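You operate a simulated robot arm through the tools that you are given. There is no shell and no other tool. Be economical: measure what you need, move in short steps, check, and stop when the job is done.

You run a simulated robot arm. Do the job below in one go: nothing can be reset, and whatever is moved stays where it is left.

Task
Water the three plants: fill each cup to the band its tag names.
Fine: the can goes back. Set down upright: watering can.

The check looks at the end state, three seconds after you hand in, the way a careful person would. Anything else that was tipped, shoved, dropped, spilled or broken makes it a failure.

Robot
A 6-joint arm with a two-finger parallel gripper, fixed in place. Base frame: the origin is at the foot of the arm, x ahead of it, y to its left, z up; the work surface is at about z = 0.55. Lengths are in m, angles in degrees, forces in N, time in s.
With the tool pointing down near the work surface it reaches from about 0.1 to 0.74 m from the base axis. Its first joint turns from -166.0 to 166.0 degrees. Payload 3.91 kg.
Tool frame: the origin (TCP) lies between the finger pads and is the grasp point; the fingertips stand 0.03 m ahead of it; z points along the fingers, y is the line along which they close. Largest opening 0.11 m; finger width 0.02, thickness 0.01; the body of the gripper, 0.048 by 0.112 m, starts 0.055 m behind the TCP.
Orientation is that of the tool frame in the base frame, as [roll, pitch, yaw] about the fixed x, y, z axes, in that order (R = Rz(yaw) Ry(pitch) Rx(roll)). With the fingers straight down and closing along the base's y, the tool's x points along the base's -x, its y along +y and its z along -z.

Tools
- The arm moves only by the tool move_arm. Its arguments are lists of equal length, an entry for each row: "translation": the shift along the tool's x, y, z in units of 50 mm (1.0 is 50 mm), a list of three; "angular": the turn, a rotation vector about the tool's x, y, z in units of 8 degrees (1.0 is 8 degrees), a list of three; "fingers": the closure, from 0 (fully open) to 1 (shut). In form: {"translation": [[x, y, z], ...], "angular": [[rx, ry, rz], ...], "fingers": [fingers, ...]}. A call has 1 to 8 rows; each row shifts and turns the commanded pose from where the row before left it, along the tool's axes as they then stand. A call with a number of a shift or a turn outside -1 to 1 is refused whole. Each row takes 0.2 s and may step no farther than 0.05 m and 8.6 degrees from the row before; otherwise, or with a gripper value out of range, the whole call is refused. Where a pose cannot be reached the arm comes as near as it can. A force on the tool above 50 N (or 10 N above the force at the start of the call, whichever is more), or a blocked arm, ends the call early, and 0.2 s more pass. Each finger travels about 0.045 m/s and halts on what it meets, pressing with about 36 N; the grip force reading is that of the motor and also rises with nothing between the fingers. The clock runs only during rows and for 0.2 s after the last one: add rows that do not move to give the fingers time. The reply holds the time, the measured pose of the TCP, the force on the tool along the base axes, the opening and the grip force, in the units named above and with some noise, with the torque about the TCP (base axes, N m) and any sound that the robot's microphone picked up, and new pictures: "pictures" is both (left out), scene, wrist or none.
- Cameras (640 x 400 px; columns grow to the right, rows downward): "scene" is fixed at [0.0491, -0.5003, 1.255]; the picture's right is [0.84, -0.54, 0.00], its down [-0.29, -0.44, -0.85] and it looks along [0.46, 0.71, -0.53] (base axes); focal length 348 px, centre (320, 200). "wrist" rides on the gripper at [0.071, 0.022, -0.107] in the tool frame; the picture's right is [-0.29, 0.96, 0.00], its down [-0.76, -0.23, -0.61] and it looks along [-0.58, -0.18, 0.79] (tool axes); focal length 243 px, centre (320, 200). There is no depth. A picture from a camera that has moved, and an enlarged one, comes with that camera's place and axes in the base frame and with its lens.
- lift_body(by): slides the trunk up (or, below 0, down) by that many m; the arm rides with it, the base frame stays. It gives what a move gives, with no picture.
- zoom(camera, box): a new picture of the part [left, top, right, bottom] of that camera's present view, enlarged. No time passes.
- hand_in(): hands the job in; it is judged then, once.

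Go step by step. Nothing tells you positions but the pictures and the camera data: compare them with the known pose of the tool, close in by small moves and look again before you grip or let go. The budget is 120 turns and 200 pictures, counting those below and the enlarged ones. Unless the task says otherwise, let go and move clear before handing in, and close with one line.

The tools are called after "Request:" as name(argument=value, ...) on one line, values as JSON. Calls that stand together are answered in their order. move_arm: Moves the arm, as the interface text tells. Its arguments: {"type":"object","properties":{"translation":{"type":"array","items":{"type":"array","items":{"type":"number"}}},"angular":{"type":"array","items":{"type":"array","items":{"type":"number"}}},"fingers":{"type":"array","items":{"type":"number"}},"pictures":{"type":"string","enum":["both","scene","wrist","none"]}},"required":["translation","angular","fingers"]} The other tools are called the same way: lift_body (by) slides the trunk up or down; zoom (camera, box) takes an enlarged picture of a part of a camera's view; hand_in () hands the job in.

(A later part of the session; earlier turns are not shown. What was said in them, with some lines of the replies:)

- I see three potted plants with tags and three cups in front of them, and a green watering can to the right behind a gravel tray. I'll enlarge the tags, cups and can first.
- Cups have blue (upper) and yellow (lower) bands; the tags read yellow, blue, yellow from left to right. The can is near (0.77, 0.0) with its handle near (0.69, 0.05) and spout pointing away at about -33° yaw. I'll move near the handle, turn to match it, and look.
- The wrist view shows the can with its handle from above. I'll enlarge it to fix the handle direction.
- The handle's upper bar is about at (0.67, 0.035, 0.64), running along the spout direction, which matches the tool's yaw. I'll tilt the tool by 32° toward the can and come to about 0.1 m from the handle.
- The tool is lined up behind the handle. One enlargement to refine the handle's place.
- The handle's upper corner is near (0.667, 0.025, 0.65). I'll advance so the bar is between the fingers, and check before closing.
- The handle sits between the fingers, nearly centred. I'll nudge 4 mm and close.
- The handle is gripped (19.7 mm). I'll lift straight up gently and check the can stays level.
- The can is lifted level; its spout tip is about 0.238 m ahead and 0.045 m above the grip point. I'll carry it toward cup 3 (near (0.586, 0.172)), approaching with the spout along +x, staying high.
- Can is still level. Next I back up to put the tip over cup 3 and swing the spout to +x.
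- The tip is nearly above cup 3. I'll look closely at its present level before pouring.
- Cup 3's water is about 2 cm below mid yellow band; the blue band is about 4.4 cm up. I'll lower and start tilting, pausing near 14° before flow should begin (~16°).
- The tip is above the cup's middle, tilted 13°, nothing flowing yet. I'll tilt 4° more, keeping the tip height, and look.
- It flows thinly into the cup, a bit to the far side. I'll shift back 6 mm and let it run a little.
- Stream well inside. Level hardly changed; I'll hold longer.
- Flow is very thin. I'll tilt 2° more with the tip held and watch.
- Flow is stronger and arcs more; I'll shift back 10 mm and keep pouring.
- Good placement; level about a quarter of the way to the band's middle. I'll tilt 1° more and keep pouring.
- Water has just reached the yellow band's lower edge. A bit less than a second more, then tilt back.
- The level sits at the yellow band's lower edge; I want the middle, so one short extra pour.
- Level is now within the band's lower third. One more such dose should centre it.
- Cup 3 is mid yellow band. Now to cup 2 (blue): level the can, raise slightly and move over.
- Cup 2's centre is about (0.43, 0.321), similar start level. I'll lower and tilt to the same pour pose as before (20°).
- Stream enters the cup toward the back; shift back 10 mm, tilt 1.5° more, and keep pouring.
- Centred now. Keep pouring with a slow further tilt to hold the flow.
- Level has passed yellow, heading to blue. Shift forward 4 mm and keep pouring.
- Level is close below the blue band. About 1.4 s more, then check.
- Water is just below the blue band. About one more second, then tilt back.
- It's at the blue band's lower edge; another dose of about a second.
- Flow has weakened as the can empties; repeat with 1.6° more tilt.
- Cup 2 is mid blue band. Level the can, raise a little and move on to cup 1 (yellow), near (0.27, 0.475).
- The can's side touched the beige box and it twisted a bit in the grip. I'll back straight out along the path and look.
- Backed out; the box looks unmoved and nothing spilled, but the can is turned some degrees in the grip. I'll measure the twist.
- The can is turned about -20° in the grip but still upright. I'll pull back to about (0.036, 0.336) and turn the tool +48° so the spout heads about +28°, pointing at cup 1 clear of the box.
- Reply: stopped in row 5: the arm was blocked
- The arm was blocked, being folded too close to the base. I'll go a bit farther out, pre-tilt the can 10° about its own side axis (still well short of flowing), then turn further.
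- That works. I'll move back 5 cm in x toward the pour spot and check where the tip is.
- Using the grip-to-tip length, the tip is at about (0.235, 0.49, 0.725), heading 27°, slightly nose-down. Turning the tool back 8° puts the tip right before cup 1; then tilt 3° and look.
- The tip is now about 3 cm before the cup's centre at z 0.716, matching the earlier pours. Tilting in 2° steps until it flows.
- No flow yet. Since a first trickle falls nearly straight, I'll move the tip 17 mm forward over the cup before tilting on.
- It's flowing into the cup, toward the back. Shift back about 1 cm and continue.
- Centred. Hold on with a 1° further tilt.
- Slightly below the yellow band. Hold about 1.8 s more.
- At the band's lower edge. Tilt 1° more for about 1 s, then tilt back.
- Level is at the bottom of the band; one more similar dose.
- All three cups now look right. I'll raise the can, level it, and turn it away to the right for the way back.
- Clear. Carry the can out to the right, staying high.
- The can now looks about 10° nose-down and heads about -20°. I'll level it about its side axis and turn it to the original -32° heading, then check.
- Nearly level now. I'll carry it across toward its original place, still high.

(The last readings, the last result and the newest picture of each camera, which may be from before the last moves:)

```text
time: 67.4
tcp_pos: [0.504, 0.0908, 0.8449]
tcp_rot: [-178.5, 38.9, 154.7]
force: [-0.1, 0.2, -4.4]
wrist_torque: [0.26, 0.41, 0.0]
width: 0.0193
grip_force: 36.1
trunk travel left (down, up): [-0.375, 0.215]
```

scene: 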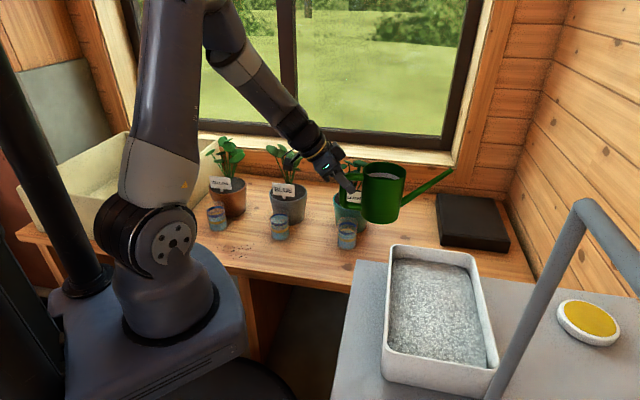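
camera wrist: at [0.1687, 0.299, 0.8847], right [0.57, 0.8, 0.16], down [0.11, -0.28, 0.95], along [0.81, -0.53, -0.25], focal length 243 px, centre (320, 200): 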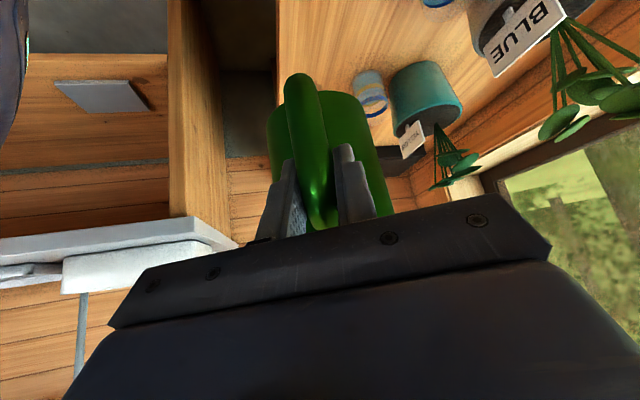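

Continue to above the original spot, about 12 cm above its set-down height.

Request:
move_arm(translation=[[-0.297, 0.042, 0.603], [-0.297, 0.042, 0.603], [-0.297, 0.042, 0.603], [-0.297, 0.042, 0.603], [-0.297, 0.042, 0.603], [-0.297, 0.042, 0.603], [0, 0, 0]], angular=[[0, 0, 0], [0, 0, 0], [0, 0, 0], [0, 0, 0], [0, 0, 0], [0, 0, 0], [0, 0, 0]], fingers=[1, 1, 1, 1, 1, 1, 1])

Request:
zoom(camera="scene", box=[350, 150, 510, 270])

```text
time: 69.0
tcp_pos: [0.6753, 0.0215, 0.759]
tcp_rot: [-178.6, 38.7, 154.7]
force: [-0.6, 0.8, -5.4]
wrist_torque: [0.23, 0.42, 0.01]
width: 0.0193
grip_force: 35.8
trunk travel left (down, up): [-0.375, 0.215]
camera wrist: at [0.5752, 0.0963, 0.7961], right [0.63, 0.76, 0.16], down [0.1, -0.28, 0.95], along [0.77, -0.58, -0.25], focal length 243 px, centre (320, 200)
```

scene: 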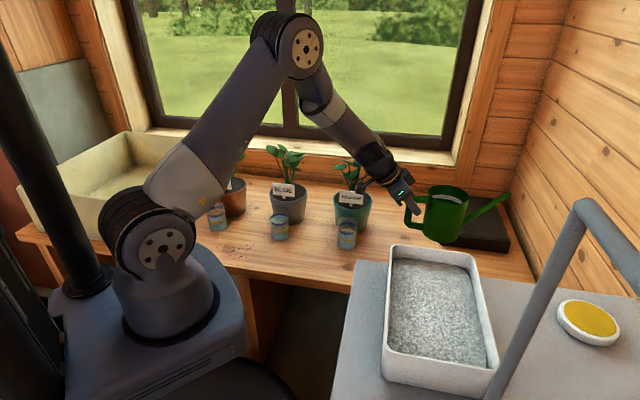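
wrist: 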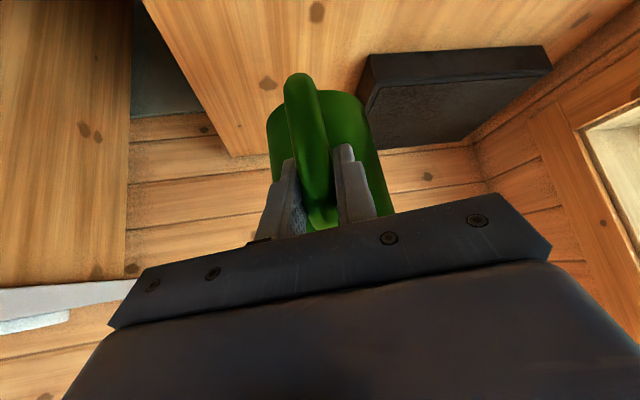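

```text
3.33 times, centred on (430, 210) of scene
camera zoom: at [0.0491, -0.5003, 1.255], right [0.84, -0.54, 0.0], down [-0.29, -0.44, -0.85], along [0.46, 0.71, -0.53], focal length 1158 px, centre (-47, 167)
```

zoom: 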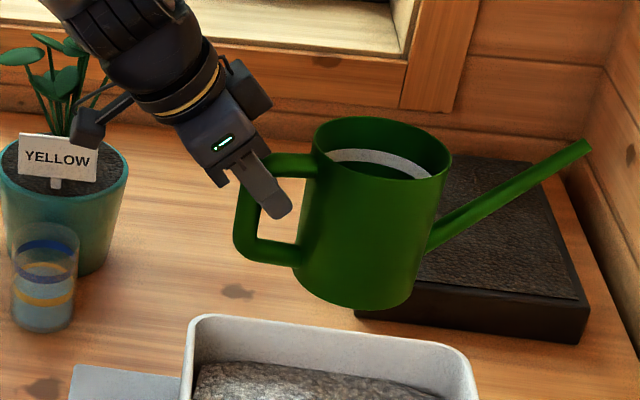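

Compared with the picture after the first lift, it is ~2° nose-down and ~1 cm off. I'll correct both and lower to just above the table.

Request:
move_arm(translation=[[0.125, 0, -0.1], [0.283, 0.009, 0.35], [0.283, 0.009, 0.35], [0.283, 0.009, 0.35], [0.283, 0.009, 0.35], [0, 0, 0]], angular=[[0.023, -0.247, -0.019], [0, 0, 0], [0, 0, 0], [0, 0, 0], [0, 0, 0], [0, 0, 0]], fingers=[1, 1, 1, 1, 1, 1])

Request:
zoom(camera="scene", box=[350, 150, 510, 270])

```text
time: 70.4
tcp_pos: [0.6688, 0.0209, 0.6677]
tcp_rot: [-178.1, 40.8, 155.0]
force: [1.0, -0.5, -5.1]
wrist_torque: [0.21, 0.39, 0.05]
width: 0.0196
grip_force: 35.5
trunk travel left (down, up): [-0.375, 0.215]
camera wrist: at [0.5676, 0.098, 0.7014], right [0.62, 0.77, 0.17], down [0.07, -0.26, 0.96], along [0.78, -0.59, -0.22], focal length 243 px, centre (320, 200)
```

scene: 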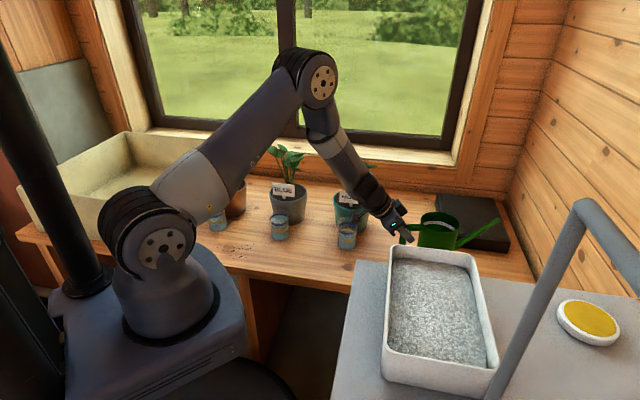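
wrist: 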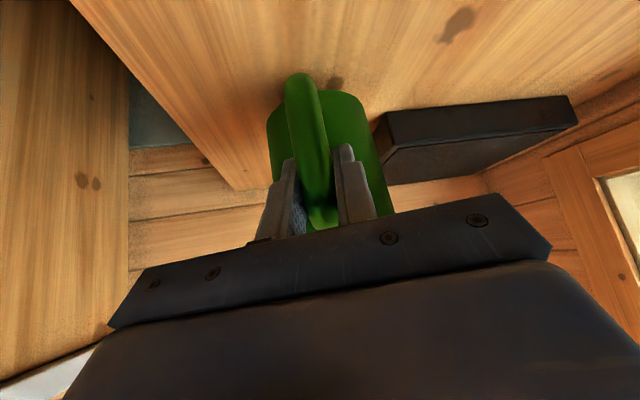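

```text
3.33 times, centred on (430, 210) of scene
camera zoom: at [0.0491, -0.5003, 1.255], right [0.84, -0.54, 0.0], down [-0.29, -0.44, -0.85], along [0.46, 0.71, -0.53], focal length 1158 px, centre (-47, 167)
```

zoom: 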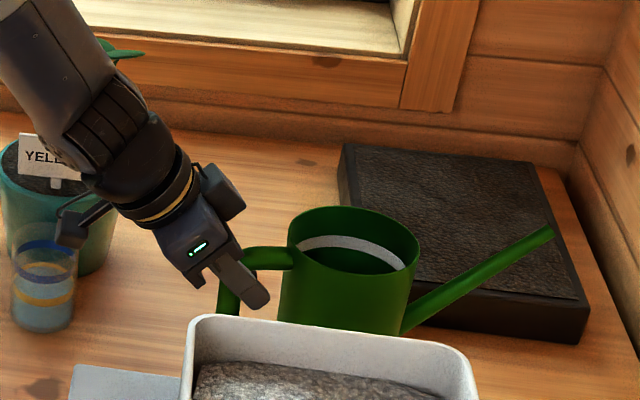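

The sides match the original picture; it's ~1 cm to the right and ~3° turned. I'll correct these and lower 1.5 cm.

Request:
move_arm(translation=[[0.136, 0.12, -0.12], [0.065, 0.003, 0.076], [0.065, 0.003, 0.076], [0.065, 0.003, 0.076], [0, 0, 0]], angular=[[-0.287, -0.011, -0.333], [0, 0, 0], [0, 0, 0], [0, 0, 0], [0, 0, 0]], fingers=[1, 1, 1, 1, 1], pictures="none")

Request:
zoom(camera="scene", box=[350, 150, 510, 270])

```text
time: 71.6
tcp_pos: [0.6631, 0.0308, 0.6538]
tcp_rot: [-178.2, 40.8, 158.5]
force: [0.5, 0.1, -4.3]
wrist_torque: [0.2, 0.4, 0.03]
width: 0.0192
grip_force: 36.0
trunk travel left (down, up): [-0.375, 0.215]
```

```text
3.33 times, centred on (430, 210) of scene
camera zoom: at [0.0491, -0.5003, 1.255], right [0.84, -0.54, 0.0], down [-0.29, -0.44, -0.85], along [0.46, 0.71, -0.53], focal length 1158 px, centre (-47, 167)
```

zoom: 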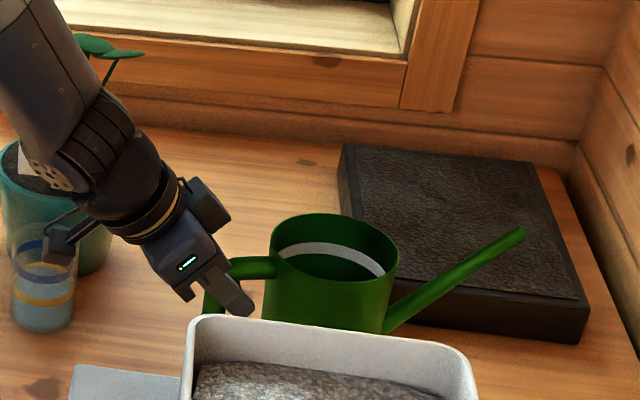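

Nearly the same as the original picture. Lower in small steps while watching the force.

Request:
move_arm(translation=[[0.033, 0.001, 0.038], [0.033, 0.001, 0.038], [0.033, 0.001, 0.038], [0, 0, 0]], angular=[[0, 0, 0], [0, 0, 0], [0, 0, 0], [0, 0, 0]], fingers=[1, 1, 1, 1])

```text
time: 72.6
tcp_pos: [0.6624, 0.0308, 0.6466]
tcp_rot: [-178.2, 40.8, 158.5]
force: [-0.5, -0.2, -1.1]
wrist_torque: [0.24, 0.18, 0.04]
width: 0.0195
grip_force: 36.2
trunk travel left (down, up): [-0.375, 0.215]
camera wrist: at [0.5567, 0.1002, 0.6787], right [0.57, 0.8, 0.17], down [0.08, -0.26, 0.96], along [0.81, -0.54, -0.22], focal length 243 px, centre (320, 200)
```

scene: 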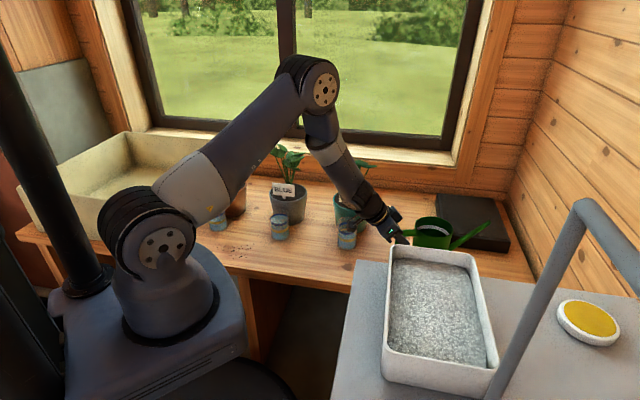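
wrist: 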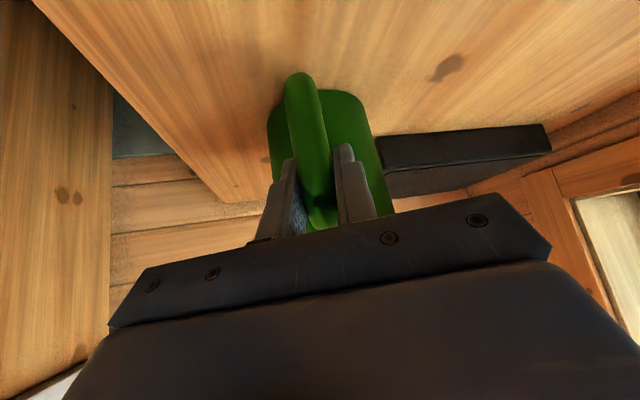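

Contact has begun (load mostly off the arm). Two more millimetres.

Request:
move_arm(translation=[[0.026, 0.001, 0.03], [0.013, 0, 0.015], [0, 0, 0]], angular=[[0, 0, 0], [0, 0, 0], [0, 0, 0]], fingers=[1, 1, 1], pictures="none")

Request:
zoom(camera="scene", box=[350, 150, 510, 270])

```text
time: 73.4
tcp_pos: [0.6618, 0.0314, 0.6448]
tcp_rot: [-178.3, 41.0, 158.5]
force: [-8.6, -2.8, 20.8]
wrist_torque: [-0.07, -0.63, -0.1]
width: 0.0197
grip_force: 35.9
trunk travel left (down, up): [-0.375, 0.215]
```

```text
3.33 times, centred on (430, 210) of scene
camera zoom: at [0.0491, -0.5003, 1.255], right [0.84, -0.54, 0.0], down [-0.29, -0.44, -0.85], along [0.46, 0.71, -0.53], focal length 1158 px, centre (-47, 167)
```

zoom: 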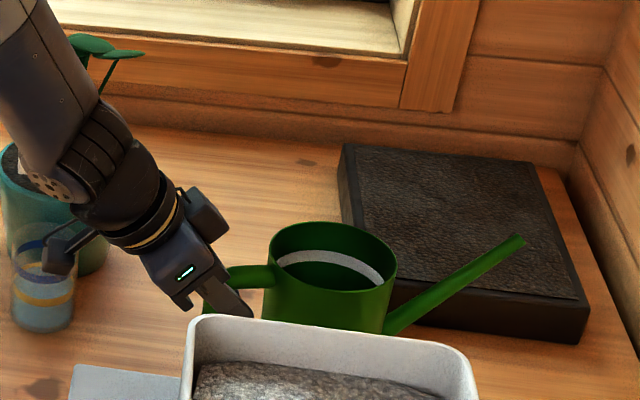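

The can stands firmly. Ease off 1.5 mm, then open the fingers gradually.

Request:
move_arm(translation=[[-0.02, 0, -0.023], [0, 0, 0], [0, 0, 0], [0, 0, 0], [0, 0, 0], [0, 0, 0]], angular=[[0, 0, 0], [0, 0, 0], [0, 0, 0], [0, 0, 0], [0, 0, 0], [0, 0, 0]], fingers=[1, 0.8, 0.7, 0.6, 0.5, 0.4])

Request:
zoom(camera="scene", box=[350, 150, 510, 270])

```text
time: 74.8
tcp_pos: [0.6624, 0.032, 0.6444]
tcp_rot: [-178.2, 40.8, 158.4]
force: [-0.3, 0.9, 0.4]
wrist_torque: [0.02, 0.01, -0.01]
width: 0.0661
grip_force: 0.0
trunk travel left (down, up): [-0.375, 0.215]
camera wrist: at [0.5568, 0.1008, 0.6768], right [0.57, 0.8, 0.17], down [0.08, -0.26, 0.96], along [0.81, -0.54, -0.22], focal length 243 px, centre (320, 200)
```

scene: 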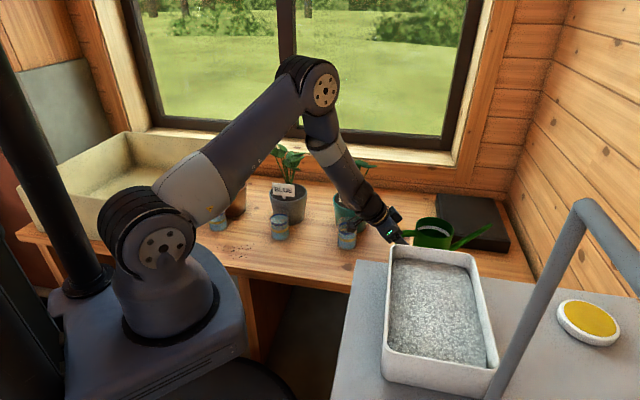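
wrist: 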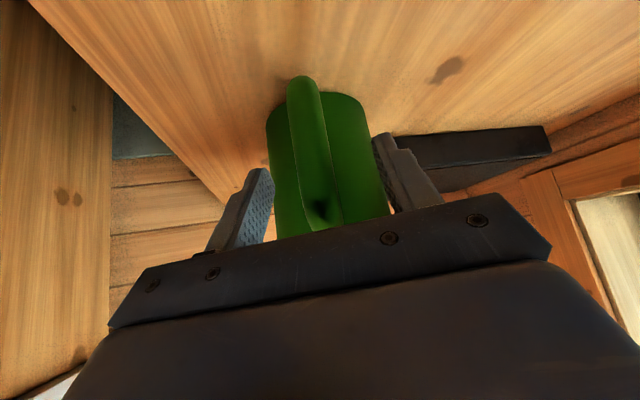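

```text
3.33 times, centred on (430, 210) of scene
camera zoom: at [0.0491, -0.5003, 1.255], right [0.84, -0.54, 0.0], down [-0.29, -0.44, -0.85], along [0.46, 0.71, -0.53], focal length 1158 px, centre (-47, 167)
```

zoom: 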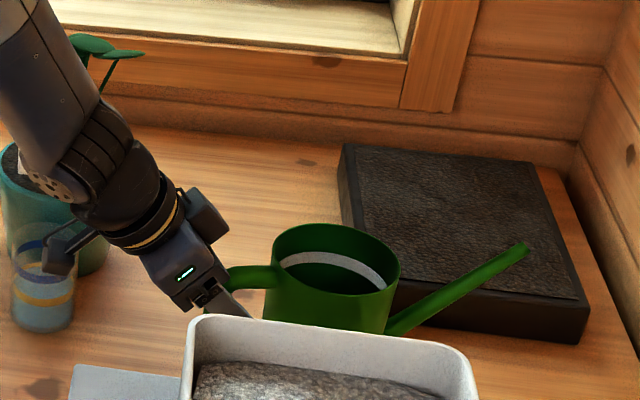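

The can stands upright on its own. Open fully, back out along the tool, then rise clear.

Request:
move_arm(translation=[[0, 0, 0], [0, 0, -0.3], [0, 0, -0.6], [0, 0, -0.6], [-0.45, -0.02, -0.53], [-0.6, -0.02, -0.7], [-0.6, -0.02, -0.7], [-0.6, -0.02, -0.7]], angular=[[0, 0, 0], [0, 0, 0], [0, 0, 0], [0, 0, 0], [0, 0, 0], [0, 0, 0], [0, 0, 0], [0, 0, 0]], fingers=[0.2, 0.1, 0, 0, 0, 0, 0, 0])

Request:
zoom(camera="scene", box=[350, 150, 510, 270])

Request:
zoom(camera="scene", box=[195, 170, 305, 250])

Request:
zoom(camera="scene", box=[335, 215, 363, 253])

```text
time: 76.6
tcp_pos: [0.6165, 0.0537, 0.8704]
tcp_rot: [-178.2, 40.7, 158.4]
force: [-1.1, 0.1, 0.0]
wrist_torque: [0.0, 0.0, 0.01]
width: 0.1099
grip_force: 0.0
trunk travel left (down, up): [-0.375, 0.215]
camera wrist: at [0.5108, 0.1229, 0.9053], right [0.57, 0.8, 0.17], down [0.08, -0.26, 0.96], along [0.81, -0.54, -0.22], focal length 243 px, centre (320, 200)
```

scene: 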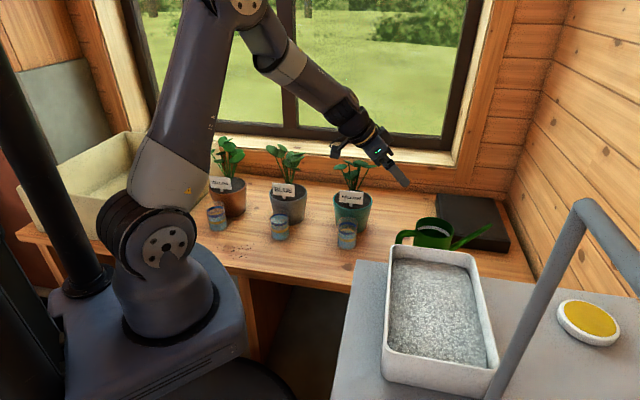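
wrist: 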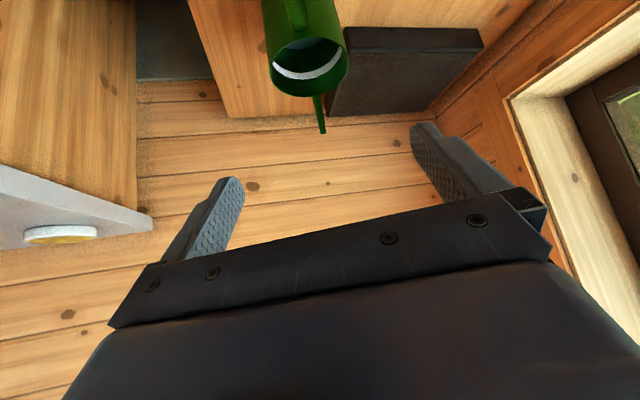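

```text
3.33 times, centred on (430, 210) of scene
camera zoom: at [0.0491, -0.5003, 1.255], right [0.84, -0.54, 0.0], down [-0.29, -0.44, -0.85], along [0.46, 0.71, -0.53], focal length 1158 px, centre (-47, 167)
```

zoom: 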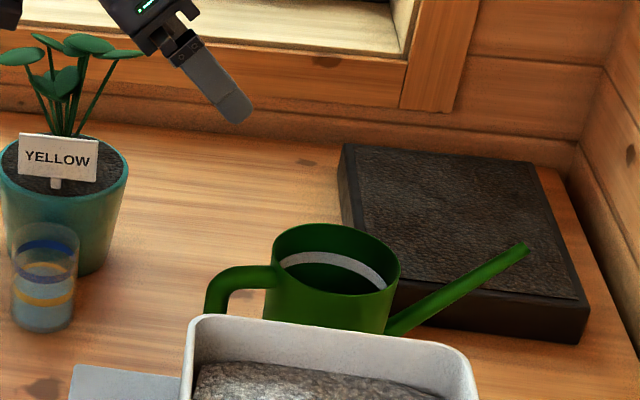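

```text
5.00 times, centred on (250, 210) of scene
camera zoom: at [0.0491, -0.5003, 1.255], right [0.84, -0.54, 0.0], down [-0.29, -0.44, -0.85], along [0.46, 0.71, -0.53], focal length 1738 px, centre (670, 150)
```

zoom: 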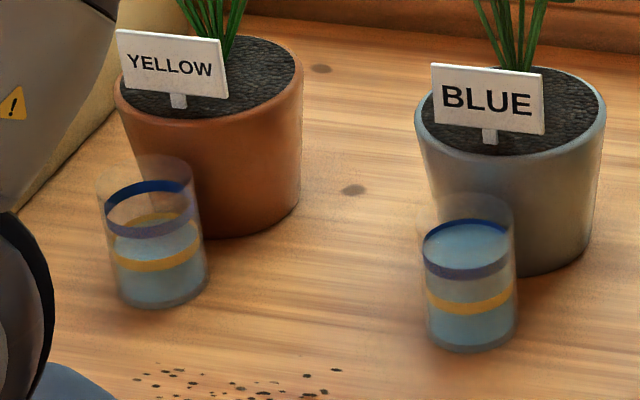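

```text
10.53 times, centred on (349, 234) of scene
camera zoom: at [0.0491, -0.5003, 1.255], right [0.84, -0.54, 0.0], down [-0.29, -0.44, -0.85], along [0.46, 0.71, -0.53], focal length 3658 px, centre (15, -158)
```

zoom: 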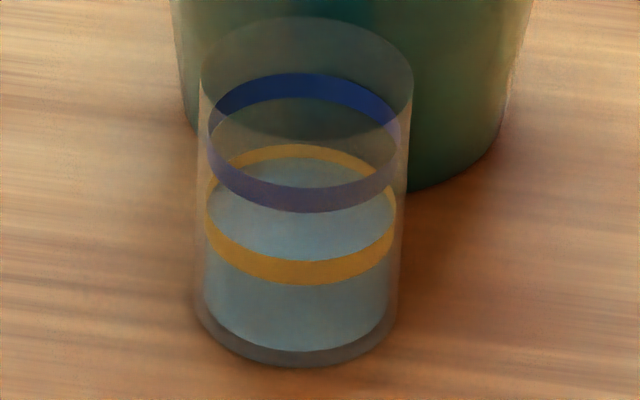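

All three cups stand with the water in the middle of the named band. The can is upright and empty-handed at its original place, the table is dry and the arm is clear, so I'm handing in.

Request:
hand_in()

```text
The job is handed in.
```

The three cups are filled to the middle of their tagged bands (yellow, blue, yellow). The watering can is back upright at about its original spot, and I saw no spills. On the way to the left cup, the can brushed the beige box and twisted in the grip; the box did not appear to move.
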